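You operate a simulated robot arm through the tools that you are given. There is no shell and no other tool. Be economical: measure what you need, move in short steps, check, and stop when the job is done.

You run a simulated robot arm. Do the job below in one go: nothing can be reset, and whatever is moved stays where it is left.

## Task
Put things in order on the top of the long table. At the end: the white lotion pump stands where the white dated tube stood; the clear storage jar is on the white soap dish; the white caddy post from the top of the long table is in the clear soaking bowl; the white dated tube from the top of the long table stands where the clear storage jar stood; the teal new tap grip stands where the white lotion pump stood; whatever was shut is shut again. Leave all else as you found it, and nothing knocked over.
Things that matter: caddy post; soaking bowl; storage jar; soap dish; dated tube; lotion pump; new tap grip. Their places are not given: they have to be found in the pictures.

It is judged by the outcome, as a careful person would: the job done as asked, and still so three seconds after it is handed in. It fails if anything else is knocked over, pushed out of place, dropped, spilled or broken.

## Robot
A 7-joint arm with a two-finger parallel gripper, fixed in place. Base frame: the origin is at the foot of the arm, x ahead of it, y to its left, z up; the work surface is at about z = 0. Units: mm, degrees, N and s.
With the tool pointing down near the work surface it reaches from about 240 to 620 mm from the base axis. Its first joint turns from -66.0 to 66.0 degrees. Payload 2.6 kg.
Tool frame: the origin (TCP) lies between the finger pads and is the grasp point; the fingertips stand 30 mm ahead of it; z points along the fingers, y is the line along which they close. Largest opening 94 mm; finger width 28, thickness 10; the body of the gripper, 50 by 96 mm, starts 55 mm behind the TCP.
Orientation is told as [roll, pitch, yaw] about the base's x, y, z axes, in that order, counted from this pose: with the fingers straight down and closing along the base's y, the tool's x points along the base's -x, its y along +y and its z along -z.

## Interface
- The arm moves only by the tool step_arm. Its argument "targets" is one flat list of numbers, 7 for each row, row after row: the turn, a rotation vector about the tool's x, y, z in units of 120 degrees (1.0 is 120 degrees), then the shift along the tool's x, y, z in units of 100 mm (1.0 is 100 mm), then the closure in counts, from 0 (fully open) to 255 (shut). In form: [ax, ay, az, dx, dy, dz, fingers, ax, ay, az, dx, dy, dz, fingers, ...]. A call has 1 to 10 rows; each row is the pose to reach, as a shift and turn from the pose commanded when the call began, along the tool's axes at that moment. A call with a number of a shift or a turn outside -1 to 1 is refused whole. A row lasts 0.2 s, in which the tool goes at most 50 mm and 8.6 degrees; a call with a longer step from one row to the next is refused whole, and so is a gripper value outside its range. A pose out of reach is approached as far as the arm can. The call stops where the force on the tool passes 40 N (or 10 N more than at its start, if that is more) or the arm is blocked; 0.2 s more then pass. Each finger travels about 72 mm/s and halts on what it meets, pressing with about 32 N; the grip force reading is that of the motor and also rises with nothing between the fingers. The clock runs only during rows and for 0.2 s after the last one: add rows that repeat a pose to give the fingers time. The reply holds the time, the measured pose of the TCP, the force on the tool along the base axes, the opening and the grip force, in the units named above and with some noise.
- Cameras (640 x 400 px; columns grow to the right, rows downward): "scene" is fixed at [40, 432.8, 571.5]; the picture's right is [-0.73, -0.68, 0.00], its down [-0.34, 0.37, -0.87] and it looks along [0.59, -0.64, -0.50] (base axes); focal length 337 px, centre (320, 200). "wrist" rides on the gripper at [-37, 0, -58] in the tool frame; the picture's right is [0.00, -1.00, 0.00], its down [0.97, 0.00, -0.24] and it looks along [0.24, 0.00, 0.97] (tool axes); focal length 218 px, centre (320, 200).
- camera(camera): a new picture of that camera. It takes no simulated time.
- locate(camera, pixels): there is no depth. For up to 12 entries [column, row, z] of the newest picture of that camera ("zoom" is the newest enlarged one), the place [x, y] in the base frame at which the ray of that pixel passes the height z, good to about 3 mm. It takes no simulated time.
- close_up(camera, box): a new picture of the part [left, top, right, bottom] of that camera's present view, enlarged. It takes no simulated time.
- sign_off(): hands the job in; it is judged then, once.

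Work in short steps. Measure before you move; look again where a grasp or a placing could have gone wrong, and mend it. You have 80 turns and 46 pictures in all, those below and enlarged ones among them. Open the gripper and draw the arm clear of the work before you hand the job in, unless the task says otherwise; then end with one line.

The tools are called after "Request:" as a command line: name --argument value ..., lists and objects as JSON in quotes. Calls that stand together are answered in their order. step_arm: Moves the arm, as the interface text tells. Its arguments: {"type":"object","properties":{"targets":{"type":"array","items":{"type":"number"}}},"required":["targets"]} The other tools are called the same way: camera (camera) takes a picture; locate (camera, pixels) gives the place at which the rays of pixels pass given heights; close_up (camera, box) takes an enlarged picture of a part of a camera's view; sign_off () hands the job in.

At the start:

```text
clock: 0.0
tool_pos: [408.8, -60.7, 326.5]
tcp_rot: [0.1, 0.0, 0.0]
wrist_force: [0.0, 0.2, 0.3]
finger_gap: 94.0
grasp_force: 0.2
```

scene: 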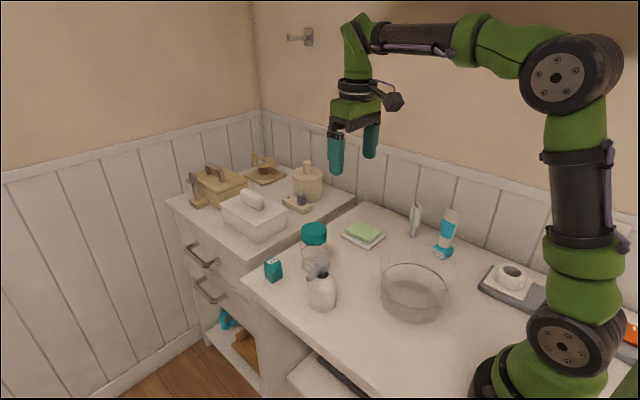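
wrist: 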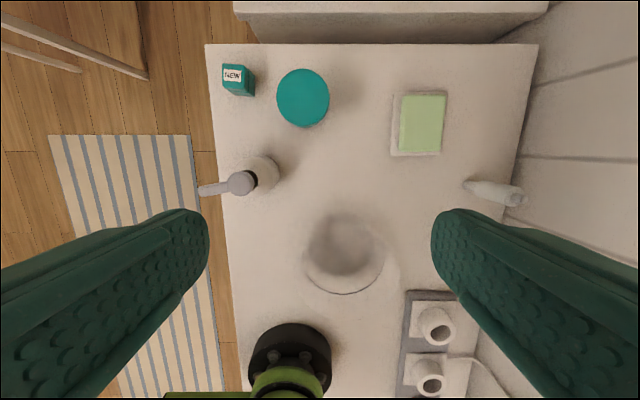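

The scene shows the pump (321,290), jar (315,247), teal grip (273,270), dish with soap (363,234), two tube-like things (415,218) and (446,235), and the bowl (413,290). I enlarge the parts to tell them apart.

Request:
close_up --camera "scene" --box '[330, 180, 490, 280]'

Request:
close_up --camera "scene" --box '[240, 210, 400, 310]'

Request:
close_up --camera "scene" --box '[460, 240, 640, 352]'

Request:
close_up --camera "wrist" --box '[200, 30, 560, 255]'

```text
4.00 times, centred on (410, 230) of scene
```

zoom: 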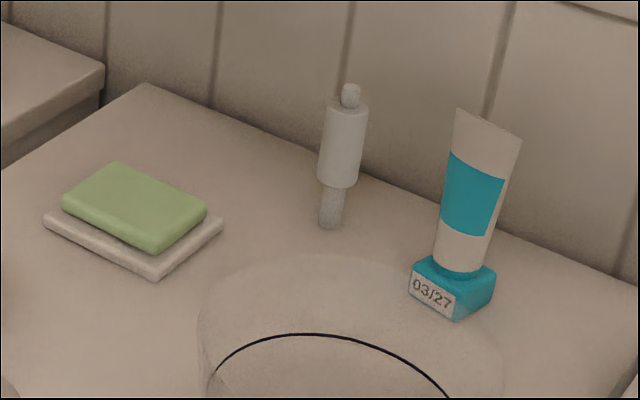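

```text
4.00 times, centred on (320, 260) of scene
```

zoom: 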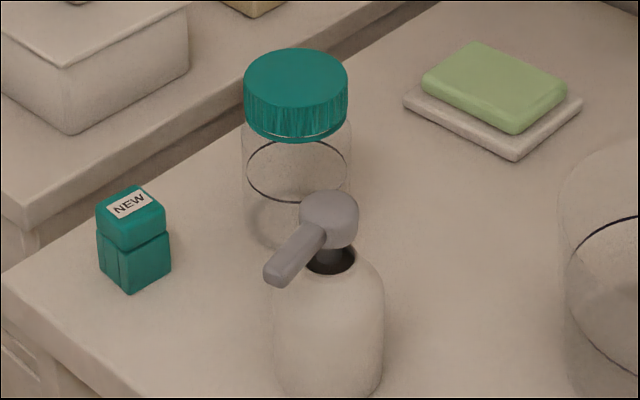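

```text
3.56 times, centred on (550, 296) of scene
```

zoom: 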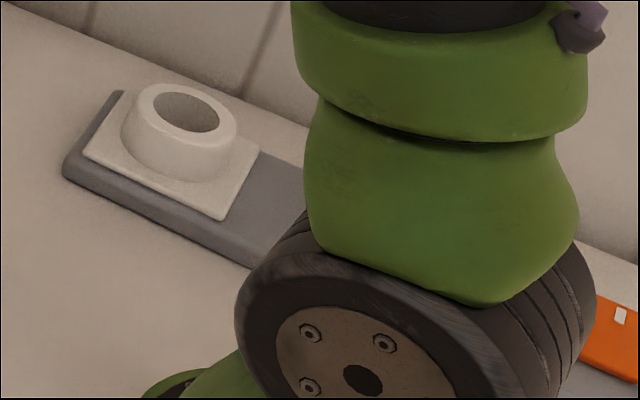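

```text
1.78 times, centred on (380, 142) of wrist
```

zoom: 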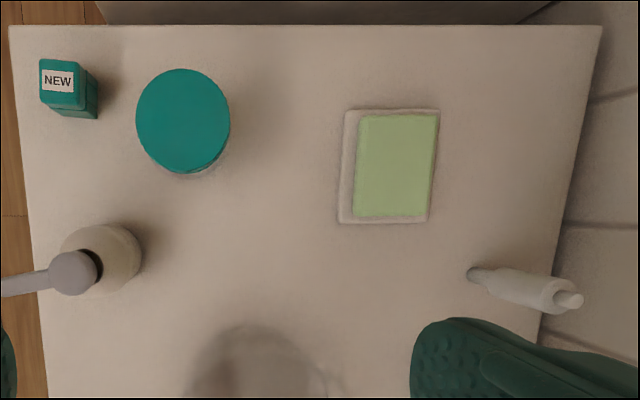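

The standing white post (415,218) is the caddy post, the 03/27 item the dated tube, and the teal NEW block the tap grip. I measure them at several heights in both views.

Request:
locate --camera "scene" --pixels '[[412.3, 236, 0], [414, 226, 25], [414, 226, 35], [417.5, 202, 75], [444.3, 259.5, 0], [432, 252.5, 0], [453, 253, 0], [340.8, 235.5, 0], [368, 248.8, 0], [385.5, 236.3, 0], [314, 229.5, 90], [314, 229.5, 110]]'

Request:
locate --camera "wrist" --pixels '[[303, 97, 90], [303, 97, 110], [468, 185, 0], [520, 197, 80], [238, 90, 0], [235, 75, 40], [265, 172, 50], [241, 183, 100], [391, 156, 0], [440, 156, 0], [344, 250, 0], [421, 124, 20]]'

Request:
locate --camera "scene" --pixels '[[272, 283, 0], [264.5, 276, 0], [282.5, 278, 0], [272.8, 261.3, 40], [345.5, 231.3, 10], [368.8, 242, 10], [381.8, 233, 10], [322, 308, 0], [322, 268, 100], [412, 320, 0], [382, 280, 60], [448, 285, 60]]'

```text
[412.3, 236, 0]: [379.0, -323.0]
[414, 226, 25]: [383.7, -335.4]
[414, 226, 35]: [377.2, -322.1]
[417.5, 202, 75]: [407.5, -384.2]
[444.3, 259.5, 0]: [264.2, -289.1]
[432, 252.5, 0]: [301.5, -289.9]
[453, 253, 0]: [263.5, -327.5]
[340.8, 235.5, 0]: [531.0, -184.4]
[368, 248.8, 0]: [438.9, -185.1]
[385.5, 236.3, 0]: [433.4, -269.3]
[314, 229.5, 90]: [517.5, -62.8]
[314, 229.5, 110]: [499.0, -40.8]
```

```text
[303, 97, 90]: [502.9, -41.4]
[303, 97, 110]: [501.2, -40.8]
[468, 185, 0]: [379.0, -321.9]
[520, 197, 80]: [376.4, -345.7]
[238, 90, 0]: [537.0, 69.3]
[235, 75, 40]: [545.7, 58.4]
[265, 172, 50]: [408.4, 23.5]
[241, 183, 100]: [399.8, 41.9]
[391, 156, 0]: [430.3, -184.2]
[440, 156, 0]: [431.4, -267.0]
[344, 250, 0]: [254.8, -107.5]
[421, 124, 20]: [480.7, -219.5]
```

```text
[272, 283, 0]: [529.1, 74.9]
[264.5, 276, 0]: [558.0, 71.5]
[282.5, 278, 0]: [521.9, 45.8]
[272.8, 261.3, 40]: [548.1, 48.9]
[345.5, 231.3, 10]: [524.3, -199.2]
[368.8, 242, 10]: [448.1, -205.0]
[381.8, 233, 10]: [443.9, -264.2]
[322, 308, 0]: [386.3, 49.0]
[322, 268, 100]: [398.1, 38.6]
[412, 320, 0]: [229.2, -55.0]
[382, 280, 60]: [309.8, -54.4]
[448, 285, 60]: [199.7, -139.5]
```

Post axis is about (379,-322), top z≈110; jar (501,-41), top ≈109; tube base box x 264–301, y -327…-289. I look closer at the bowl in both views, since its rim is unclear.

Request:
close_up --camera "wrist" --box '[200, 150, 520, 350]'

Request:
close_up --camera "scene" --box '[350, 230, 478, 330]'

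```text
2.00 times, centred on (360, 250) of wrist
```

zoom: 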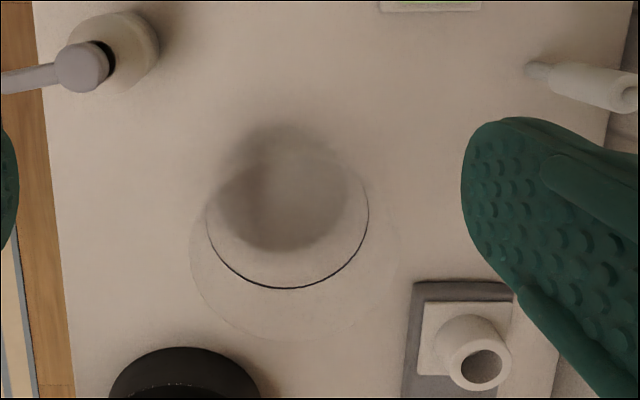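

```text
4.00 times, centred on (414, 280) of scene
```

zoom: 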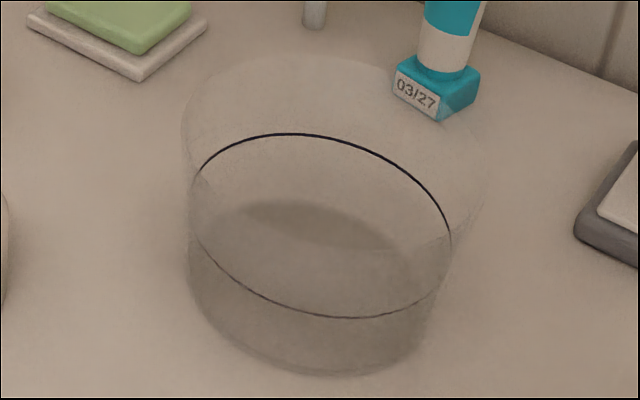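

The bowl's rim spans zoom columns 182–487, centre about scene (433,271), with a height of about 75. I check its centre and compute where the post should go.

Request:
locate --camera "scene" --pixels '[[433.5, 270.7, 75], [430, 286.5, 40], [428, 295, 20], [433.5, 270.7, 60]]'

Request:
locate --camera "wrist" --pixels '[[347, 270, 75], [347, 320, 75], [295, 270, 75], [398, 270, 75], [343.7, 294.5, 40], [303, 255, 40], [384.5, 255, 40]]'

```text
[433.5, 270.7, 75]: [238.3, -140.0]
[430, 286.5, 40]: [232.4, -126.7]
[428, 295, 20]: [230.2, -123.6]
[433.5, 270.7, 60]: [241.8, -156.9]
```

```text
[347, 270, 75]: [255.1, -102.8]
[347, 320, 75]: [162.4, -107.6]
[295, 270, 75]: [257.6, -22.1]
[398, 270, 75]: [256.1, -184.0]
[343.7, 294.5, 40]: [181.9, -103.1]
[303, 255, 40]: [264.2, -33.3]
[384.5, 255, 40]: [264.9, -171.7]
```

The zoom's left edge is column 334, so the rim centre is really scene (417.5,271); I check again.

Request:
locate --camera "scene" --pixels '[[417.5, 270.7, 75], [417.5, 270.7, 95], [414.5, 286.5, 40], [414.5, 286.5, 60], [379.5, 266, 75], [379.5, 266, 90], [412, 324, 0]]'

```text
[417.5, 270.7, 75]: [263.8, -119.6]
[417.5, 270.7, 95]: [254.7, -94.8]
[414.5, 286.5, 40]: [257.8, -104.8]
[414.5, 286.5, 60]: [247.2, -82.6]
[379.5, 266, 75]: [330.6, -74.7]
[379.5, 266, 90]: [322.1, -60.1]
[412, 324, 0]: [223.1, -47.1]
```

Bowl: centre ≈ (253,-103), rim z≈86, radius ≈78. I first turn the hand by +90° yaw (narrow side to the wall) while moving towards the post, staying high.

Request:
step_arm --targets '[0, 0, -0.07, 0.03, -0.1, 0, 60, 0, 0, -0.14, 0.06, -0.2, 0, 60, 0, 0, -0.21, 0.09, -0.3, 0, 60, 0, 0, -0.28, 0.12, -0.4, 0, 60, 0, 0, -0.35, 0.15, -0.5, 0, 60, 0, 0, -0.42, 0.18, -0.6, 0, 60, 0, 0, -0.49, 0.21, -0.7, 0, 60, 0, 0, -0.56, 0.24, -0.8, 0, 60, 0, 0, -0.63, 0.27, -0.9, 0, 60, 0, 0, -0.7, 0.29, -1.0, 0, 60]'

```text
clock: 2.2
tool_pos: [380.0, -160.5, 326.2]
tcp_rot: [-0.1, 0.0, 84.2]
wrist_force: [0.5, 0.8, -0.4]
finger_gap: 72.1
grasp_force: 0.1
```

The turn works. I finish it to 90° and go to about (380,-260,226), then look with the wrist camera.

Request:
step_arm --targets '[0, 0, -0.016, 0.33, -0.035, 0.33, 60, 0, 0, -0.032, 0.66, -0.07, 0.66, 60, 0, 0, -0.048, 0.994, -0.104, 1.0, 60]'

Request:
camera --camera "wrist"

```text
clock: 3.0
tool_pos: [381.1, -260.3, 226.6]
tcp_rot: [0.0, 0.1, 89.8]
wrist_force: [-0.3, 0.7, 0.8]
finger_gap: 72.2
grasp_force: 0.0
```

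```text
37 pictures are left
```

wrist: 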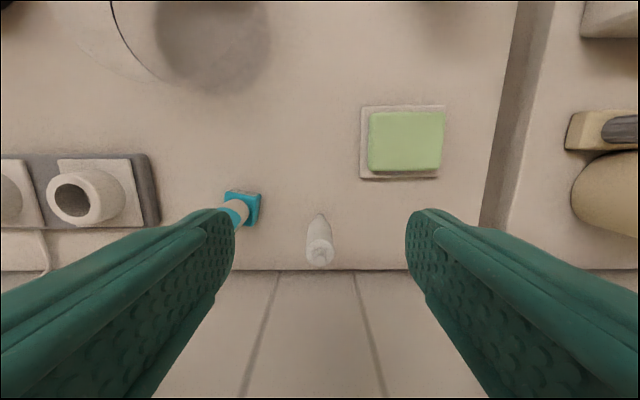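

The post is centred at columns 306–334 (head 320,256, foot 320,215). I locate its head and foot.

Request:
locate --camera "wrist" --pixels '[[320, 256, 112], [320, 218, 0], [320, 248, 98], [320, 271, 0], [241, 210, 30], [402, 142, 25], [360, 142, 0], [445, 142, 0]]'

```text
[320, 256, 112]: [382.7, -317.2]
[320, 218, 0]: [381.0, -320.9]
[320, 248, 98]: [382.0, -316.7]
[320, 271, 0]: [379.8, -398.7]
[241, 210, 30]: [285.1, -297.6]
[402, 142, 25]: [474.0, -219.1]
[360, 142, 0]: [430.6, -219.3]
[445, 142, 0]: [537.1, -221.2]
```

Post at (381,-320). I move over it and descend to z≈88, then close.

Request:
step_arm --targets '[0, 0, 0, 0.3, 0, 0, 60, 0, 0, 0, 0.6, 0, 0.1, 60, 0, 0, 0, 0.6, 0, 0.4, 60, 0, 0, 0, 0.6, 0, 0.7, 60, 0, 0, 0, 0.6, 0, 1.0, 60]'

Request:
step_arm --targets '[0, 0, 0, 0, 0, 0.2, 60, 0, 0, 0, 0, 0.38, 60, 0, 0, 0, 0, 0.38, 255, 0, 0, 0, 0, 0.38, 255, 0, 0, 0, 0, 0.38, 255]'

```text
clock: 3.6
tool_pos: [382.5, -304.4, 221.3]
tcp_rot: [-0.2, -0.8, 89.0]
wrist_force: [-0.8, 4.9, 1.5]
finger_gap: 72.1
grasp_force: 0.0
stopped in row 2: the force on the tool passed its limit (the readings are from after the stop); the commanded pose is now the measured one
```

```text
refused: targets must hold 7 numbers for each row
```

The tool stopped at y=-304 by force. I look at what is touching.

Request:
camera --camera "scene"

```text
36 pictures are left
```

scene: 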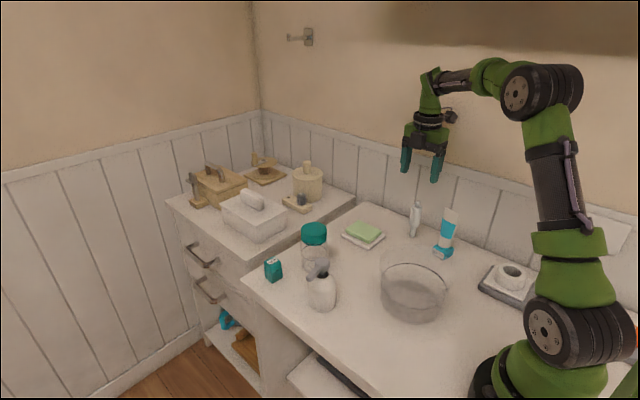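

The black wrist lobe on the tool's +x side touched the wall, so yaw 90 is wrong here. I back off and turn back to yaw 0, where that lobe points to -x.

Request:
step_arm --targets '[0, 0, 0.04, -0.4, 0, 0, 60, 0, 0, 0.11, -0.5, 0, 0, 60, 0, 0, 0.18, -0.5, 0, 0, 60, 0, 0, 0.25, -0.5, 0, 0, 60, 0, 0, 0.32, -0.5, 0, 0, 60, 0, 0, 0.39, -0.5, 0, 0, 60, 0, 0, 0.46, -0.5, 0, 0, 60, 0, 0, 0.53, -0.5, 0, 0, 60, 0, 0, 0.6, -0.5, 0, 0, 60, 0, 0, 0.67, -0.5, 0, 0, 60]'

```text
clock: 5.8
tool_pos: [383.4, -254.9, 220.3]
tcp_rot: [0.7, -0.3, 8.5]
wrist_force: [-0.5, 0.1, -0.6]
finger_gap: 72.1
grasp_force: 0.1
```

I level the last 8.5° of yaw and the slight tilt, and move over the post at (381,-320).

Request:
step_arm --targets '[0.0027, 0.0016, 0.035, 0.06, -0.32, 0, 60, 0.0054, 0.0033, 0.0708, 0.12, -0.64, 0, 60]'

Request:
camera --camera "wrist"

```text
clock: 6.4
tool_pos: [380.3, -319.5, 222.0]
tcp_rot: [0.2, 0.2, -0.1]
wrist_force: [-0.7, 0.5, -0.8]
finger_gap: 72.2
grasp_force: 0.1
```

```text
35 pictures are left
```

wrist: 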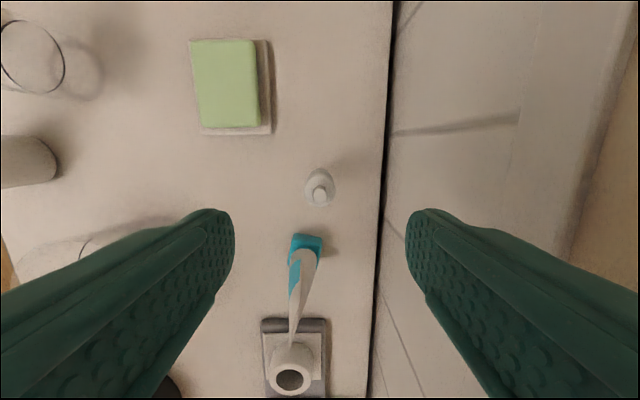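

The post's nub is at (320,195), the tube's base at (306,244). I check both positions, then descend.

Request:
locate --camera "wrist" --pixels '[[320, 195, 112], [320, 187, 98], [291, 235, 30], [323, 236, 30], [291, 256, 30], [322, 257, 30], [322, 257, 0]]'

Request:
step_arm --targets '[0, 0, 0, 0, 0, 0.4, 60, 0, 0, 0, 0, 0.7, 60, 0, 0, 0, 0, 1.0, 60]'

```text
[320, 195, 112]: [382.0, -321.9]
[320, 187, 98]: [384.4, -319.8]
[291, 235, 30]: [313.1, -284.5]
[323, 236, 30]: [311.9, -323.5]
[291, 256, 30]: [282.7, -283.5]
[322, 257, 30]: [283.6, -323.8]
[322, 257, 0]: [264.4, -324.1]
```

```text
refused: targets must hold 7 numbers for each row
```

Post confirmed at (382,-321). I descend 100 mm, with the rows written out in full.

Request:
step_arm --targets '[0, 0, 0, -0.015, -0.01, 0.4, 60, 0, 0, 0, -0.015, -0.01, 0.7, 60, 0, 0, 0, -0.015, -0.01, 1.0, 60]'

Request:
step_arm --targets '[0, 0, 0, 0, 0, 0.2, 60, 0, 0, 0, 0, 0, 0.34, 60, 0, 0, 0, 0, 0, 0.34, 140, 0, 0, 0, 0, 0, 0.34, 255, 0, 0, 0, 0, 0, 0.34, 255, 0, 0, 0, 0, 0, 0.34, 255]'

```text
clock: 7.2
tool_pos: [381.6, -321.5, 121.3]
tcp_rot: [0.1, 0.1, 0.1]
wrist_force: [0.2, 0.7, -0.2]
finger_gap: 71.8
grasp_force: 0.0
```

```text
clock: 8.6
tool_pos: [380.8, -321.2, 86.3]
tcp_rot: [0.1, 0.2, 0.0]
wrist_force: [-0.1, -0.8, 0.2]
finger_gap: 26.4
grasp_force: 31.3
```

The post is held (gap 26.4). I lift it and carry it to above the bowl centre (253,-103) with the foot above the rim.

Request:
step_arm --targets '[0, 0, 0, 0, 0, -0.2, 255, 0, 0, 0, 0, 0, -0.5, 255, 0, 0, 0, 0, 0, -0.8, 255, 0, 0, 0, 0, 0, -1.0, 255]'

Request:
step_arm --targets '[0, 0, 0, 0.1, 0.3, -0.15, 255, 0, 0, 0, 0.2, 0.6, -0.3, 255, 0, 0, 0, 0.38, 0.98, -0.3, 255]'

Request:
step_arm --targets '[0, 0, 0, 0.2, 0.35, 0, 255, 0, 0, 0, 0.4, 0.65, 0, 255, 0, 0, 0, 0.6, 0.9, 0, 255]'

Request:
camera --camera "wrist"

```text
clock: 9.6
tool_pos: [382.3, -320.4, 187.1]
tcp_rot: [0.1, 0.2, 0.1]
wrist_force: [-0.7, -0.2, -1.1]
finger_gap: 26.7
grasp_force: 32.5
```

```text
clock: 10.4
tool_pos: [344.1, -222.2, 217.6]
tcp_rot: [0.0, 0.2, 0.0]
wrist_force: [0.8, 0.0, -1.4]
finger_gap: 26.6
grasp_force: 31.8
```

```text
clock: 11.2
tool_pos: [282.9, -132.3, 217.4]
tcp_rot: [0.1, 0.2, 0.0]
wrist_force: [-0.5, 1.0, -0.8]
finger_gap: 26.6
grasp_force: 32.2
```

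```text
34 pictures are left
```

wrist: 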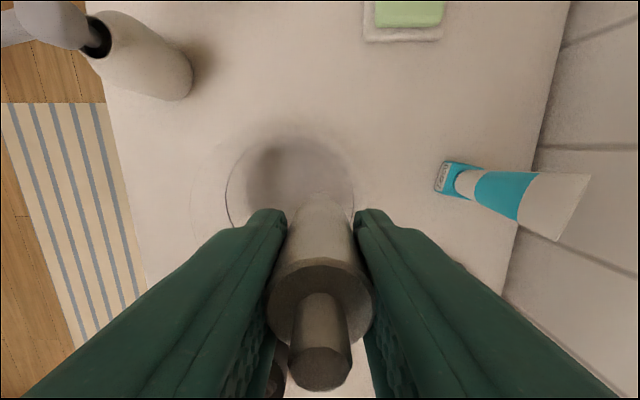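

The bowl ring (columns 226–354) centres at y≈-101. I move over the centre and lower the post.

Request:
step_arm --targets '[0, 0, 0, 0.26, 0.3, 0, 255, 0, 0, 0, 0.26, 0.3, 0.3, 255, 0, 0, 0, 0.26, 0.3, 0.6, 255, 0, 0, 0, 0.26, 0.3, 0.9, 255, 0, 0, 0, 0.26, 0.3, 1.0, 255]'

Request:
close_up --camera "scene" --box '[320, 190, 480, 330]'

```text
clock: 12.4
tool_pos: [256.9, -102.4, 117.1]
tcp_rot: [0.1, 0.2, 0.0]
wrist_force: [-0.3, 0.6, -0.8]
finger_gap: 26.5
grasp_force: 31.8
```

```text
2.86 times, centred on (400, 260) of scene
```

zoom: 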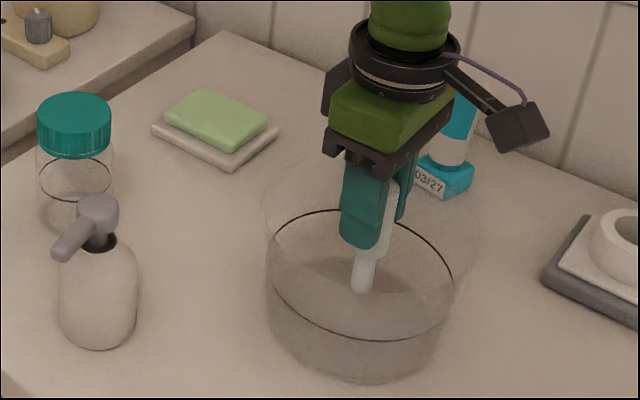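

The post is inside the rim, well centred. I lower it slowly.

Request:
step_arm --targets '[0, 0, 0, 0, 0, 0.08, 255, 0, 0, 0, 0, 0, 0.15, 255, 0, 0, 0, 0, 0, 0.2, 255, 0, 0, 0, 0, 0, 0.22, 255, 0, 0, 0, 0, 0, 0.235, 255]'

```text
clock: 13.6
tool_pos: [256.7, -103.2, 95.1]
tcp_rot: [0.1, 0.2, 0.0]
wrist_force: [0.0, 0.2, -0.8]
finger_gap: 26.6
grasp_force: 31.7
```

Request:
step_arm --targets '[0, 0, 0, 0, 0, 0.015, 255, 0, 0, 0, 0, 0, 0.03, 255, 0, 0, 0, 0, 0, 0.04, 255]'

```text
clock: 14.4
tool_pos: [258.6, -103.5, 90.6]
tcp_rot: [0.0, 0.0, -0.1]
wrist_force: [-3.1, 0.4, 24.4]
finger_gap: 26.5
grasp_force: 32.0
```

Contact is made (24 N at z 90.6). I ease up 1 mm, open slowly, and pull up.

Request:
step_arm --targets '[0, 0, 0, 0, 0, -0.015, 255, 0, 0, 0, 0, 0, -0.015, 165, 0, 0, 0, 0, 0, -0.015, 130, 0, 0, 0, 0, 0, -0.015, 110, 0, 0, 0, 0, 0, -0.015, 110, 0, 0, 0, 0, 0, -0.1, 110, 0, 0, 0, 0, 0, -0.4, 110, 0, 0, 0, 0, 0, -0.7, 110, 0, 0, 0, 0, 0, -1.0, 110]'

Request:
close_up --camera "scene" --box '[320, 190, 480, 330]'

```text
clock: 16.4
tool_pos: [259.2, -103.1, 189.7]
tcp_rot: [0.1, 0.4, 0.0]
wrist_force: [-0.8, -0.5, -0.2]
finger_gap: 53.6
grasp_force: 0.2
```

```text
2.86 times, centred on (400, 260) of scene
```

zoom: 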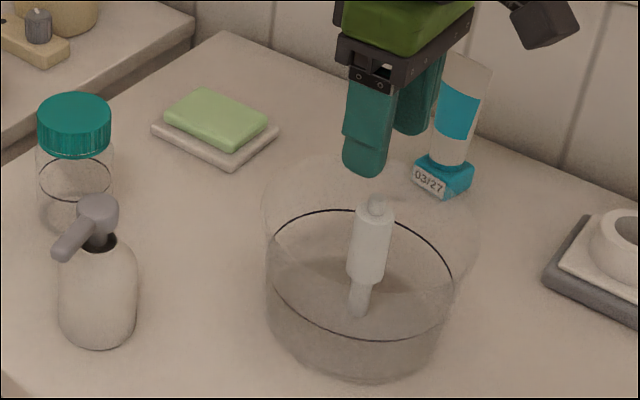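

The post stands in the bowl. Next the jar: I open and travel to above it at (501,-41).

Request:
step_arm --targets '[0, 0, 0, -0.3, 0, -0.2, 60, 0, 0, 0, -0.6, 0.1, -0.3, 0, 0, 0, 0, -0.95, 0.2, -0.3, 0]'

Request:
step_arm --targets '[0, 0, 0, -0.4, 0.15, 0, 0, 0, 0, 0, -0.8, 0.3, 0, 0]'

Request:
camera --camera "wrist"

```text
clock: 17.2
tool_pos: [353.0, -83.7, 219.5]
tcp_rot: [0.1, 0.2, 0.1]
wrist_force: [0.2, 0.4, 0.3]
finger_gap: 94.3
grasp_force: 0.2
```

```text
clock: 17.8
tool_pos: [433.2, -53.9, 218.5]
tcp_rot: [0.0, 0.1, -0.1]
wrist_force: [-0.7, -1.0, -0.8]
finger_gap: 94.0
grasp_force: 0.1
```

```text
31 pictures are left
```

wrist: 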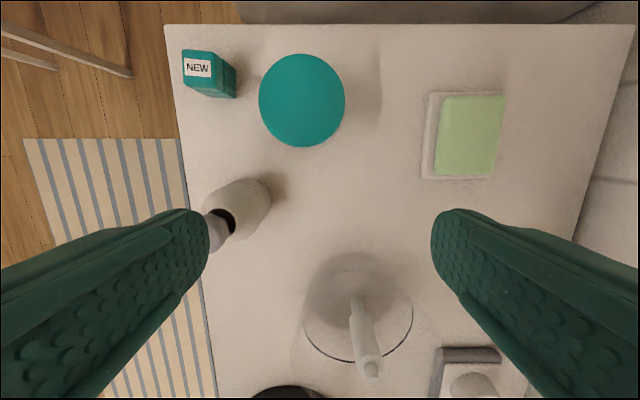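

The lid is centred at (302,100), the dish spans (421–495, 92–180). I locate these along with the grip and the soap.

Request:
locate --camera "wrist" --pixels '[[302, 100, 109], [258, 100, 109], [346, 100, 109], [302, 54, 109], [302, 147, 109], [421, 178, 3], [427, 92, 3], [437, 172, 25], [498, 176, 25], [505, 96, 25], [447, 97, 25], [489, 179, 3]]'

Request:
locate --camera "wrist" --pixels '[[183, 50, 45], [213, 58, 45], [211, 86, 45], [184, 80, 45], [236, 97, 0], [233, 69, 0], [231, 222, 85], [259, 178, 40], [252, 210, 60]]'

```text
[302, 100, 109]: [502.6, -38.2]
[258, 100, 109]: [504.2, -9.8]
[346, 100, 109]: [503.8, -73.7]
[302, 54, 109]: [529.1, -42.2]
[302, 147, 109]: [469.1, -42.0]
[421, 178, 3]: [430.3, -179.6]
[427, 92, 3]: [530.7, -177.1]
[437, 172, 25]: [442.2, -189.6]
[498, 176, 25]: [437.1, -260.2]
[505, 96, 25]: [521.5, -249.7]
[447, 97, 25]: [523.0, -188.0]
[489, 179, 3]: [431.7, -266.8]
```

```text
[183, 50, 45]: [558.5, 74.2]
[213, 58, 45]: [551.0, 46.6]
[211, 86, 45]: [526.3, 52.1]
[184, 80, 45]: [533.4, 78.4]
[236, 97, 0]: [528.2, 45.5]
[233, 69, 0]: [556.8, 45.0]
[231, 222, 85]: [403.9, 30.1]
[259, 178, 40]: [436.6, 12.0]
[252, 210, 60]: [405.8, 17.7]
```

Jar axis (500,-41); dish centre ≈ (482,-225). I go over the jar and descend to z≈72.

Request:
step_arm --targets '[0, 0, 0, -0.35, 0.07, 0, 0, 0, 0, 0, -0.67, 0.13, 0, 0, 0, 0, 0, -0.67, 0.13, 0.3, 0, 0, 0, 0, -0.67, 0.13, 0.6, 0, 0, 0, 0, -0.67, 0.13, 0.8, 0]'

Request:
step_arm --targets '[0, 0, 0, 0, 0, 0.25, 0, 0, 0, 0, 0, 0, 0.5, 0, 0, 0, 0, 0, 0, 0.66, 0, 0, 0, 0, 0, 0, 0.66, 60, 0, 0, 0, 0, 0, 0.66, 120, 0, 0, 0, 0, 0, 0.66, 255, 0, 0, 0, 0, 0, 0.66, 255]'

```text
clock: 19.0
tool_pos: [498.9, -39.6, 138.3]
tcp_rot: [0.1, 0.2, 0.1]
wrist_force: [-1.1, -0.1, -0.3]
finger_gap: 94.0
grasp_force: 0.2
```

```text
clock: 20.6
tool_pos: [499.9, -39.4, 73.1]
tcp_rot: [0.2, 0.2, -0.1]
wrist_force: [-0.1, 0.3, -0.5]
finger_gap: 67.6
grasp_force: 32.0
```

Jar held (gap 67.6). I lift 70 mm and carry it to above the dish.

Request:
step_arm --targets '[0, 0, 0, 0, 0, -0.15, 255, 0, 0, 0, 0, 0, -0.4, 255, 0, 0, 0, 0, 0, -0.7, 255, 0, 0, 0, 0.04, -0.3, -0.7, 255, 0, 0, 0, 0.09, -0.6, -0.7, 255, 0, 0, 0, 0.09, -0.93, -0.7, 255]'

Request:
step_arm --targets '[0, 0, 0, 0.04, -0.3, 0, 255, 0, 0, 0, 0.09, -0.6, 0, 255, 0, 0, 0, 0.09, -0.92, 0, 255, 0, 0, 0, 0.09, -0.92, 0, 255]'

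Request:
camera --camera "wrist"

Request:
close_up --camera "scene" --box '[290, 170, 450, 270]'

```text
clock: 22.0
tool_pos: [490.5, -132.3, 142.4]
tcp_rot: [0.1, 0.3, -0.1]
wrist_force: [0.6, -0.9, -0.7]
finger_gap: 67.3
grasp_force: 32.1
```

```text
clock: 23.0
tool_pos: [482.1, -224.3, 142.6]
tcp_rot: [0.0, 0.1, 0.0]
wrist_force: [0.0, 0.2, -0.6]
finger_gap: 67.3
grasp_force: 32.1
```

```text
30 pictures are left
```

wrist: 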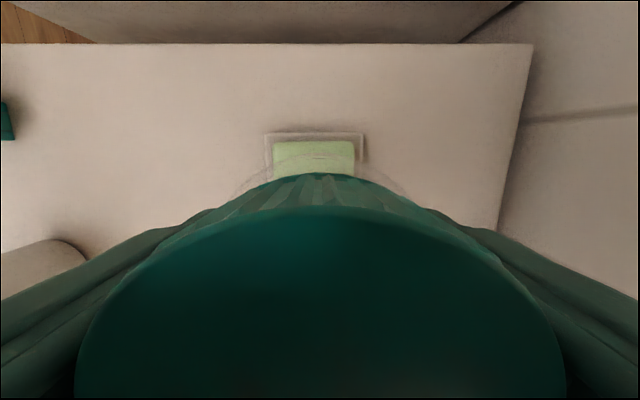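

```text
4.00 times, centred on (370, 220) of scene
```

zoom: 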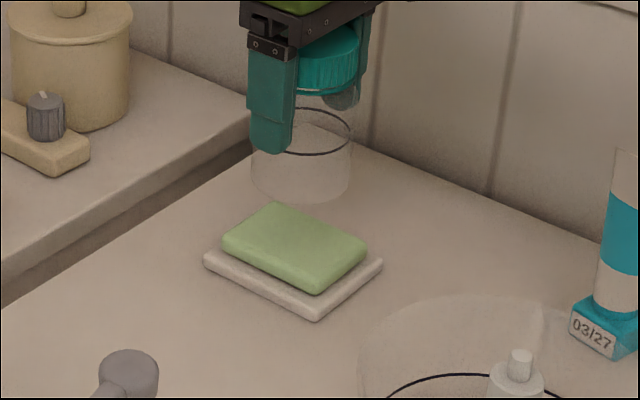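

The dish's far corners (264,133) and (364,133) frame the jar; I verify the centring in y.

Request:
locate --camera "wrist" --pixels '[[264, 135, 8], [364, 133, 8], [272, 145, 25], [355, 144, 25], [320, 145, 25]]'

```text
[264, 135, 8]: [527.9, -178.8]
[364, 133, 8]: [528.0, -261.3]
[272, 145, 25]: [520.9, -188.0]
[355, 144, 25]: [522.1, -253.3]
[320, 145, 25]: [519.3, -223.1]
```

Soap/dish centre is (480.5,-221.5). I shift 3 mm and lower in small rows until contact.

Request:
step_arm --targets '[0, 0, 0, 0.015, 0.025, 0.15, 255, 0, 0, 0, 0.015, 0.025, 0.28, 255, 0, 0, 0, 0.015, 0.025, 0.34, 255, 0, 0, 0, 0.015, 0.025, 0.36, 255, 0, 0, 0, 0.015, 0.025, 0.38, 255]'

```text
clock: 24.2
tool_pos: [482.4, -222.2, 103.8]
tcp_rot: [0.2, 0.2, 0.0]
wrist_force: [-0.5, -0.5, -1.2]
finger_gap: 67.0
grasp_force: 32.2
```

Request:
step_arm --targets '[0, 0, 0, 0.01, 0, 0.02, 255, 0, 0, 0, 0.01, 0, 0.035, 255, 0, 0, 0, 0.01, 0, 0.05, 255]'

```text
clock: 25.0
tool_pos: [479.7, -222.1, 100.8]
tcp_rot: [0.0, 0.2, -0.1]
wrist_force: [-2.3, 2.5, 9.8]
finger_gap: 66.9
grasp_force: 32.0
```

Contact at z≈100 (10 N), soap top ≈ 27. I open gently and rise.

Request:
step_arm --targets '[0, 0, 0, 0, 0, -0.005, 255, 0, 0, 0, 0, 0, -0.005, 60, 0, 0, 0, 0, 0, -0.005, 30, 0, 0, 0, 0, 0, -0.005, 0, 0, 0, 0, 0, 0, -0.005, 0, 0, 0, 0, 0, 0, -0.2, 0, 0, 0, 0, 0, 0, -0.5, 0, 0, 0, 0, 0, 0, -0.8, 0, 0, 0, 0, 0, 0, -1.0, 0]'

Request:
close_up --camera "scene" --box '[290, 170, 450, 270]'

```text
clock: 27.0
tool_pos: [479.2, -222.5, 201.0]
tcp_rot: [0.1, 0.2, 0.0]
wrist_force: [0.0, -0.6, -1.2]
finger_gap: 93.9
grasp_force: 0.1
```

```text
4.00 times, centred on (370, 220) of scene
```

zoom: 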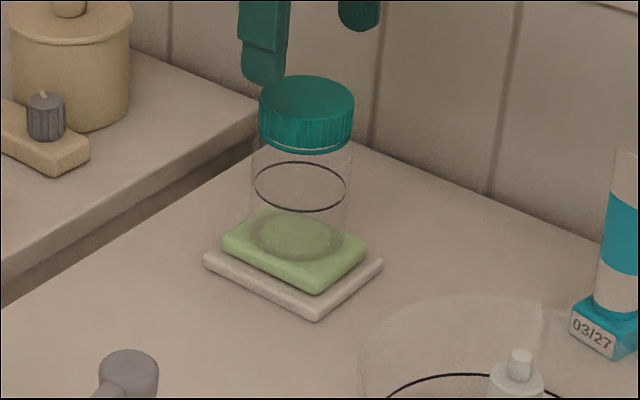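

The jar stands squarely on the dish. Next the tube: it is about 134 mm tall at (283,-307); I travel there high up and look.

Request:
step_arm --targets '[0, 0, 0, 0.3, -0.05, -0.1, 0, 0, 0, 0, 0.65, -0.2, -0.2, 40, 0, 0, 0, 1.0, -0.4, -0.2, 80]'

Request:
step_arm --targets '[0, 0, 0, 0.3, -0.15, 0, 80, 0, 0, 0, 0.65, -0.3, 0, 80, 0, 0, 0, 0.96, -0.45, 0, 80]'

Request:
camera --camera "wrist"

Request:
camera --camera "scene"

```text
clock: 27.8
tool_pos: [377.3, -261.9, 219.4]
tcp_rot: [0.1, 0.1, 0.0]
wrist_force: [0.8, -0.4, 0.2]
finger_gap: 64.3
grasp_force: 0.0
```

```text
clock: 28.6
tool_pos: [282.5, -307.2, 221.4]
tcp_rot: [0.1, 0.2, 0.1]
wrist_force: [0.1, -0.1, 0.4]
finger_gap: 64.4
grasp_force: 0.2
```

```text
27 pictures are left
```

wrist: 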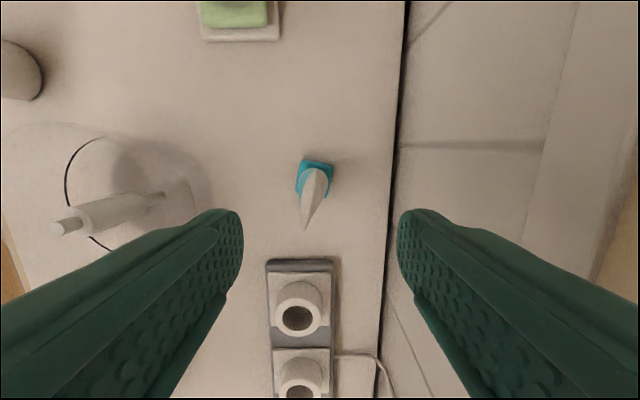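

```text
26 pictures are left
```

scene: 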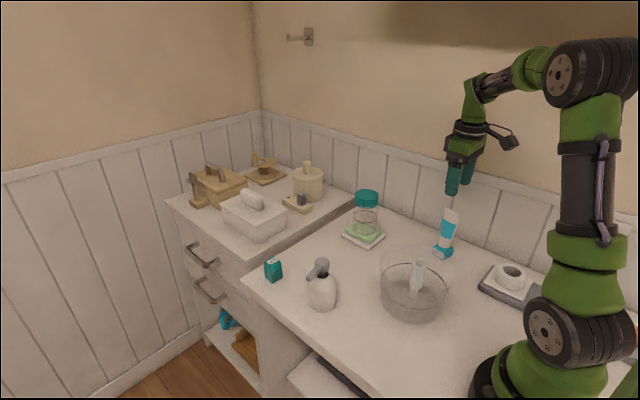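

The crimp line runs from about (316,170) to (306,230), a little off the x axis. I locate its ends and the base corners.

Request:
close_up --camera "wrist" --box '[270, 140, 366, 200]'

```text
6.67 times, centred on (318, 170) of wrist
```

zoom: 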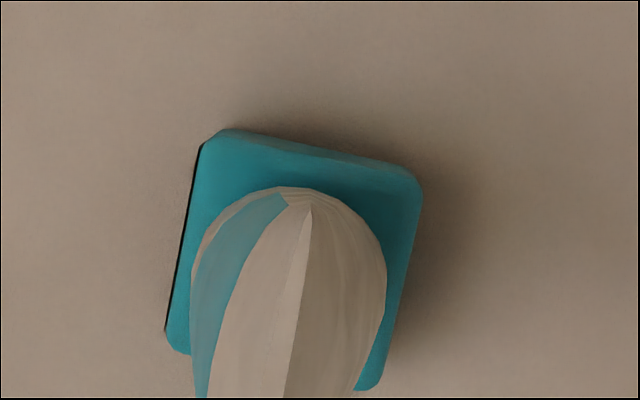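

Request:
locate --camera "zoom" --pixels '[[212, 138, 28], [415, 185, 28], [372, 385, 28], [178, 350, 28], [308, 212, 132]]'

Request:
locate --camera "wrist" --pixels '[[306, 230, 132], [316.3, 172, 132]]'

```text
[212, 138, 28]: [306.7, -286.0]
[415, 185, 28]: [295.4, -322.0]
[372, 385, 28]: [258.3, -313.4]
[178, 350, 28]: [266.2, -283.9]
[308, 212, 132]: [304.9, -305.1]
```

```text
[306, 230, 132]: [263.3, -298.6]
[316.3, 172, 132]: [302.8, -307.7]
```

Tube axis ≈ (283,-303), turned about -13°. I match that yaw, descend to z≈88, and close on the flat sides.

Request:
step_arm --targets '[0, 0, 0.054, 0, 0.02, 0, 80, 0, 0, 0.108, 0, 0.045, 0, 80, 0, 0, 0.108, 0, 0.045, 0.4, 80, 0, 0, 0.108, 0, 0.045, 0.7, 80, 0, 0, 0.108, 0, 0.045, 1.0, 80]'

Request:
step_arm --targets '[0, 0, 0, 0, 0, 0.15, 80, 0, 0, 0, 0, 0, 0.34, 80, 0, 0, 0, 0, 0, 0.34, 130, 0, 0, 0, 0, 0, 0.34, 180, 0, 0, 0, 0, 0, 0.34, 230, 0, 0, 0, 0, 0, 0.34, 255, 0, 0, 0, 0, 0, 0.34, 255]'

Request:
close_up --camera "scene" --box '[370, 160, 530, 280]'

```text
clock: 29.8
tool_pos: [284.3, -302.6, 120.5]
tcp_rot: [0.1, 0.2, -13.0]
wrist_force: [-0.8, 0.1, 0.0]
finger_gap: 64.5
grasp_force: 0.1
```

```text
clock: 31.4
tool_pos: [284.1, -303.2, 87.4]
tcp_rot: [-0.1, 0.2, -12.8]
wrist_force: [-0.2, 0.7, 0.0]
finger_gap: 25.1
grasp_force: 32.3
```

```text
3.33 times, centred on (450, 220) of scene
```

zoom: 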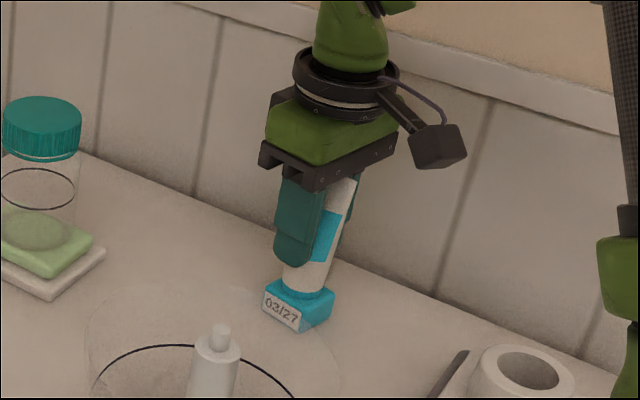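

Gripped at 25 mm. I lift 80 mm and check the hold.

Request:
step_arm --targets '[0, 0, 0, 0, 0, -0.1, 255, 0, 0, 0, 0, 0, -0.25, 255, 0, 0, 0, 0, 0, -0.5, 255, 0, 0, 0, 0, 0, -0.8, 255, 0, 0, 0, 0, 0, -0.8, 255]'

Request:
close_up --camera "scene" --box '[370, 140, 530, 260]'

```text
clock: 32.6
tool_pos: [282.9, -303.8, 167.4]
tcp_rot: [-0.1, 0.2, -12.9]
wrist_force: [-0.2, 0.3, -1.2]
finger_gap: 25.2
grasp_force: 32.3
```

```text
3.33 times, centred on (450, 200) of scene
```

zoom: 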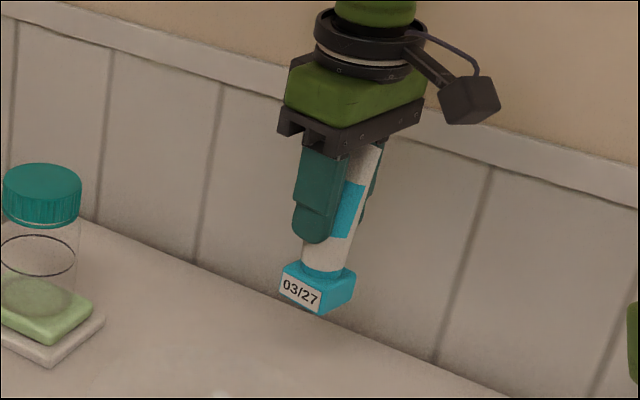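

The tube hangs straight. I carry it to the jar's old place (500,-41).

Request:
step_arm --targets '[0, 0, 0, -0.15, 0.3, 0, 255, 0, 0, 0, -0.35, 0.7, 0, 255, 0, 0, 0, -0.5, 1.0, 0, 255]'

Request:
step_arm --targets '[0, 0, 0, -0.15, 0.3, 0, 255, 0, 0, 0, -0.35, 0.7, 0, 255, 0, 0, 0, -0.5, 1.0, 0, 255]'

Request:
step_arm --targets '[0, 0, 0, -0.17, 0.35, 0, 255, 0, 0, 0, -0.35, 0.7, 0, 255, 0, 0, 0, -0.523, 1.0, 0, 255, 0, 0, 0, -0.523, 1.0, 0, 255]'

```text
clock: 33.4
tool_pos: [354.9, -216.6, 165.4]
tcp_rot: [0.0, 0.2, -13.0]
wrist_force: [0.7, -0.1, -1.2]
finger_gap: 25.3
grasp_force: 32.3
```

```text
clock: 34.2
tool_pos: [427.0, -130.3, 166.0]
tcp_rot: [0.1, 0.2, -13.0]
wrist_force: [0.1, 0.3, -1.2]
finger_gap: 24.9
grasp_force: 31.9
```

```text
clock: 35.2
tool_pos: [499.7, -46.0, 167.2]
tcp_rot: [0.0, 0.4, -13.0]
wrist_force: [-0.5, 0.0, -2.7]
finger_gap: 24.9
grasp_force: 32.0
```

At (500,-46). I shift 5 mm in y and lower to just above the table.

Request:
step_arm --targets '[0, 0, 0, 0.011, 0.049, 0.3, 255, 0, 0, 0, 0.011, 0.049, 0.55, 255, 0, 0, 0, 0.011, 0.049, 0.7, 255, 0, 0, 0, 0.011, 0.049, 0.75, 255, 0, 0, 0, 0.011, 0.049, 0.77, 255, 0, 0, 0, 0.011, 0.049, 0.785, 255]'

```text
clock: 36.6
tool_pos: [498.9, -39.5, 87.4]
tcp_rot: [0.0, 0.2, -12.9]
wrist_force: [0.8, 0.6, -1.4]
finger_gap: 25.1
grasp_force: 31.9
```

Request:
step_arm --targets '[0, 0, 0, 0, 0, 0.015, 255, 0, 0, 0, 0, 0, 0.03, 255]'

```text
clock: 37.2
tool_pos: [499.4, -39.7, 87.7]
tcp_rot: [0.2, 0.2, -13.0]
wrist_force: [-9.1, 0.0, 22.1]
finger_gap: 25.0
grasp_force: 31.6
```

Contact (22 N). I ease off, open slowly, and rise.

Request:
step_arm --targets '[0, 0, 0, 0, 0, -0.02, 255, 0, 0, 0, 0, 0, -0.02, 170, 0, 0, 0, 0, 0, -0.02, 140, 0, 0, 0, 0, 0, -0.02, 100, 0, 0, 0, 0, 0, -0.02, 80, 0, 0, 0, 0, 0, -0.2, 80, 0, 0, 0, 0, 0, -0.5, 80, 0, 0, 0, 0, 0, -0.8, 80, 0, 0, 0, 0, 0, -1.0, 80]'

Request:
close_up --camera "scene" --box '[240, 190, 400, 310]'

```text
clock: 39.2
tool_pos: [499.7, -38.9, 184.8]
tcp_rot: [-0.1, 0.1, -12.9]
wrist_force: [0.0, -0.4, 0.3]
finger_gap: 64.4
grasp_force: 0.0
```

```text
3.33 times, centred on (320, 250) of scene
```

zoom: 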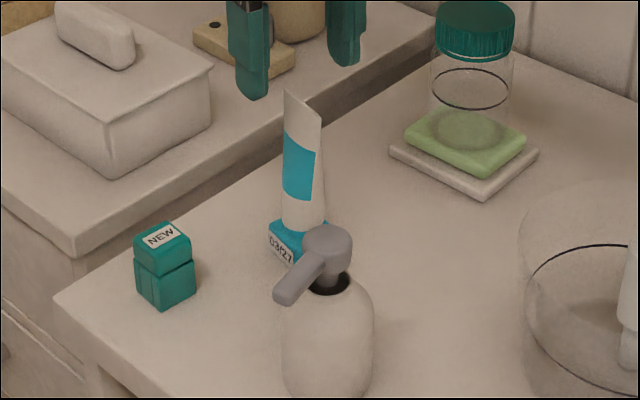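

The tube stands at the jar's old place. Next I go above the pump, turning back to yaw 0, and look down at it.

Request:
step_arm --targets '[0, 0, 0, 0, 0, -0.3, 80, 0, 0, -0.05, 0.2, 0.1, -0.6, 40, 0, 0, -0.108, 0.55, 0.22, -0.6, 0, 0, 0, -0.108, 0.952, 0.345, -0.6, 0]'

Request:
camera --camera "wrist"

```text
clock: 40.2
tool_pos: [412.8, 15.9, 244.8]
tcp_rot: [0.0, 0.2, 0.1]
wrist_force: [0.1, 0.6, 0.5]
finger_gap: 94.0
grasp_force: 0.1
```

```text
21 pictures are left
```

wrist: 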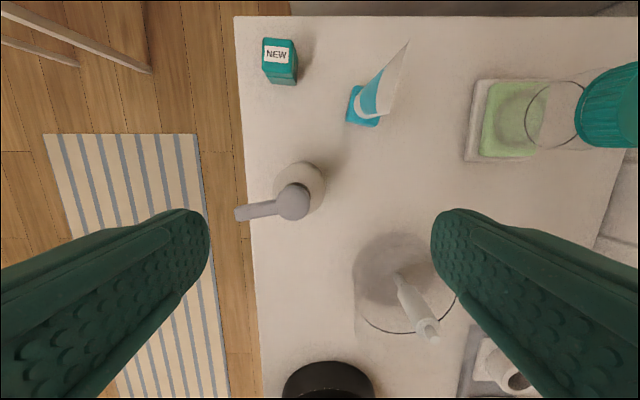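

Head centre (293,202), body outline centre about (300,188), nozzle tip (238,214). I locate these.

Request:
locate --camera "wrist" --pixels '[[293, 202, 100], [293, 202, 110], [300, 188, 60], [300, 188, 0], [238, 214, 105], [326, 188, 50], [273, 188, 50], [300, 162, 40], [370, 103, 0], [380, 95, 30]]'

Request:
close_up --camera "scene" --box '[280, 240, 376, 320]'

```text
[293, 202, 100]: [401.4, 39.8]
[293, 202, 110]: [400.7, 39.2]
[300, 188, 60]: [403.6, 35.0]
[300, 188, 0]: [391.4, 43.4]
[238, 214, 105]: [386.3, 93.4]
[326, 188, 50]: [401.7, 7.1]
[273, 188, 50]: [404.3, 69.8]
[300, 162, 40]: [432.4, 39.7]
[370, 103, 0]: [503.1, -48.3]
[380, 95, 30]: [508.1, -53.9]
```

```text
5.00 times, centred on (328, 280) of scene
```

zoom: 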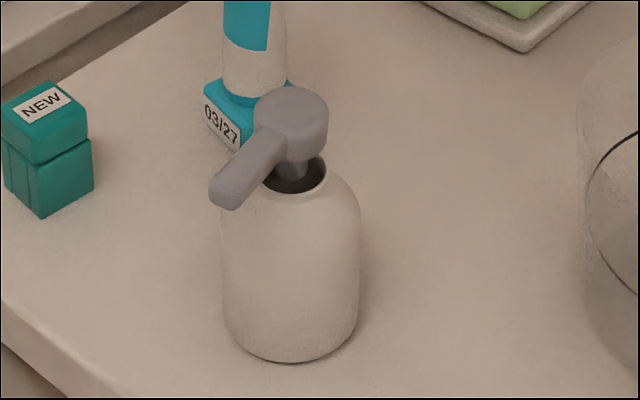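

The pump axis is ≈ (401.5,39), body ≈62 mm wide, nozzle towards +y. I turn to yaw -74 so that the fingers close across the nozzle, above the pump.

Request:
step_arm --targets '[0, 0, 0.069, 0.02, 0.05, 0, 0, 0, 0, 0.138, 0.04, 0.1, 0, 0, 0, 0, 0.207, 0.06, 0.15, 0, 0, 0, 0, 0.276, 0.08, 0.2, 0, 0, 0, 0, 0.345, 0.1, 0.231, 0, 0, 0, 0, 0.414, 0.113, 0.231, 0.1, 0, 0, 0, 0.483, 0.113, 0.231, 0.2, 0, 0, 0, 0.552, 0.113, 0.231, 0.3, 0, 0, 0, 0.62, 0.113, 0.231, 0.4, 0]'

Request:
camera --camera "wrist"

```text
clock: 42.2
tool_pos: [401.7, 38.6, 204.5]
tcp_rot: [-0.3, 0.2, -74.5]
wrist_force: [0.0, 0.4, -0.3]
finger_gap: 94.0
grasp_force: 0.0
```

```text
19 pictures are left
```

wrist: 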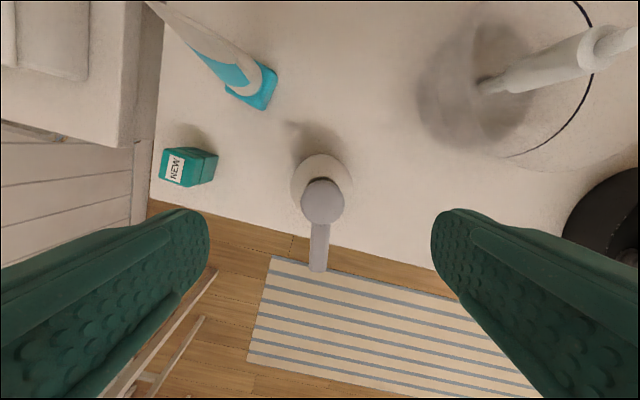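

The head (322,201) and nozzle line up with the tool. I check the axis and the tap grip's corners from here.

Request:
locate --camera "wrist" --pixels '[[322, 201, 105], [322, 180, 50], [291, 185, 50], [353, 185, 50], [322, 154, 50], [166, 152, 45], [187, 157, 45], [184, 185, 45], [163, 180, 45]]'

```text
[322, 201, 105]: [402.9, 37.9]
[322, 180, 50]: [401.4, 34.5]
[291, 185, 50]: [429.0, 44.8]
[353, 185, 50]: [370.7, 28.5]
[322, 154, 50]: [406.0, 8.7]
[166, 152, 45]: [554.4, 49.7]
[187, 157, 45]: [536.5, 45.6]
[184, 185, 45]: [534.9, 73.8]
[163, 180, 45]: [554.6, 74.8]
```

Axis (402,38), aligned. I descend to z≈66 and close.

Request:
step_arm --targets '[0, 0, 0, 0, 0, 0.3, 0, 0, 0, 0, 0, 0, 0.6, 0, 0, 0, 0, 0, 0, 0.8, 0, 0, 0, 0, 0, 0, 1.0, 0]'

Request:
step_arm --targets '[0, 0, 0, 0, 0, 0.15, 0, 0, 0, 0, 0, 0, 0.3, 0, 0, 0, 0, 0, 0, 0.385, 0, 0, 0, 0, 0, 0, 0.385, 50, 0, 0, 0, 0, 0, 0.385, 100, 0, 0, 0, 0, 0, 0.385, 255, 0, 0, 0, 0, 0, 0.385, 255]'

```text
clock: 43.2
tool_pos: [403.2, 38.7, 105.4]
tcp_rot: [-0.1, 0.2, -74.5]
wrist_force: [-0.7, 0.4, -0.2]
finger_gap: 94.1
grasp_force: 0.0
```

```text
clock: 44.8
tool_pos: [402.1, 38.0, 67.5]
tcp_rot: [-0.2, 0.1, -74.3]
wrist_force: [0.0, -0.4, -0.7]
finger_gap: 57.9
grasp_force: 32.3
```

Pump held (gap 57.9). I lift it 108 mm and carry it around the bowl towards the tube's old place.

Request:
step_arm --targets '[0, 0, 0, 0, 0, -0.15, 255, 0, 0, 0, 0, 0, -0.4, 255, 0, 0, 0, 0, 0, -0.7, 255, 0, 0, 0, 0, 0, -1.0, 255]'

Request:
step_arm --targets '[0, 0, 0, -0.25, -0.12, -0.08, 255, 0, 0, 0, -0.55, -0.25, -0.08, 255, 0, 0, 0, -0.875, -0.4, -0.08, 255]'

Request:
step_arm --targets '[0, 0, 0, -0.3, -0.13, 0, 255, 0, 0, 0, -0.6, -0.27, 0, 255, 0, 0, 0, -0.875, -0.4, 0, 255]'

Request:
camera --camera "scene"

```text
clock: 45.8
tool_pos: [403.7, 37.4, 167.0]
tcp_rot: [-0.2, 0.1, -74.5]
wrist_force: [0.2, -0.3, -3.8]
finger_gap: 57.7
grasp_force: 32.1
```

```text
clock: 46.6
tool_pos: [387.5, -56.2, 173.9]
tcp_rot: [-0.1, 0.2, -74.3]
wrist_force: [-0.5, 0.2, -4.3]
finger_gap: 57.8
grasp_force: 31.6
```

```text
clock: 47.4
tool_pos: [371.1, -151.3, 173.7]
tcp_rot: [-0.2, 0.1, -74.3]
wrist_force: [-1.1, 0.8, -4.0]
finger_gap: 57.8
grasp_force: 31.9
```

```text
18 pictures are left
```

scene: 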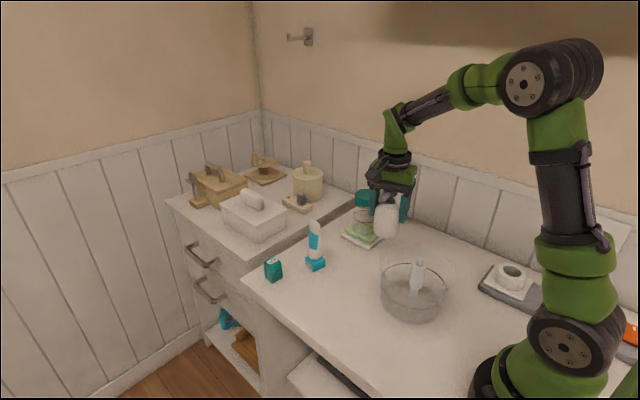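

On track. I check how close the ring caddy is to the finger on the low-x side at the tube's place, then go on.

Request:
locate --camera "scene" --pixels '[[479, 287, 0], [494, 266, 10], [498, 272, 40], [512, 269, 45], [524, 275, 45], [488, 275, 15]]'

Request:
step_arm --targets '[0, 0, 0, -0.23, -0.22, 0, 255, 0, 0, 0, -0.46, -0.44, 0, 255, 0, 0, 0, -0.698, -0.662, 0, 255]'

Request:
step_arm --targets '[0, 0, 0, -0.26, -0.3, 0, 255, 0, 0, 0, -0.53, -0.6, 0, 255, 0, 0, 0, -0.53, -0.6, 0, 255]'

Request:
camera --camera "scene"

```text
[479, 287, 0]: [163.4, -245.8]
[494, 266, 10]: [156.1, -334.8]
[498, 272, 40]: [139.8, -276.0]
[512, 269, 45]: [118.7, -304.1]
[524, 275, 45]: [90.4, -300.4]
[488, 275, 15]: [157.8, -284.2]
```

```text
clock: 48.2
tool_pos: [328.8, -236.4, 173.5]
tcp_rot: [-0.2, 0.2, -74.5]
wrist_force: [0.4, -0.8, -3.6]
finger_gap: 57.7
grasp_force: 31.6
```

```text
clock: 49.0
tool_pos: [285.5, -304.4, 175.4]
tcp_rot: [-0.2, 0.2, -74.2]
wrist_force: [-0.2, 0.9, -3.5]
finger_gap: 57.8
grasp_force: 31.7
```

```text
17 pictures are left
```

scene: 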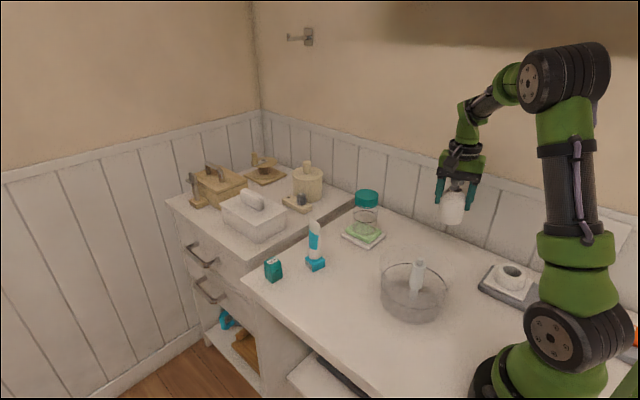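

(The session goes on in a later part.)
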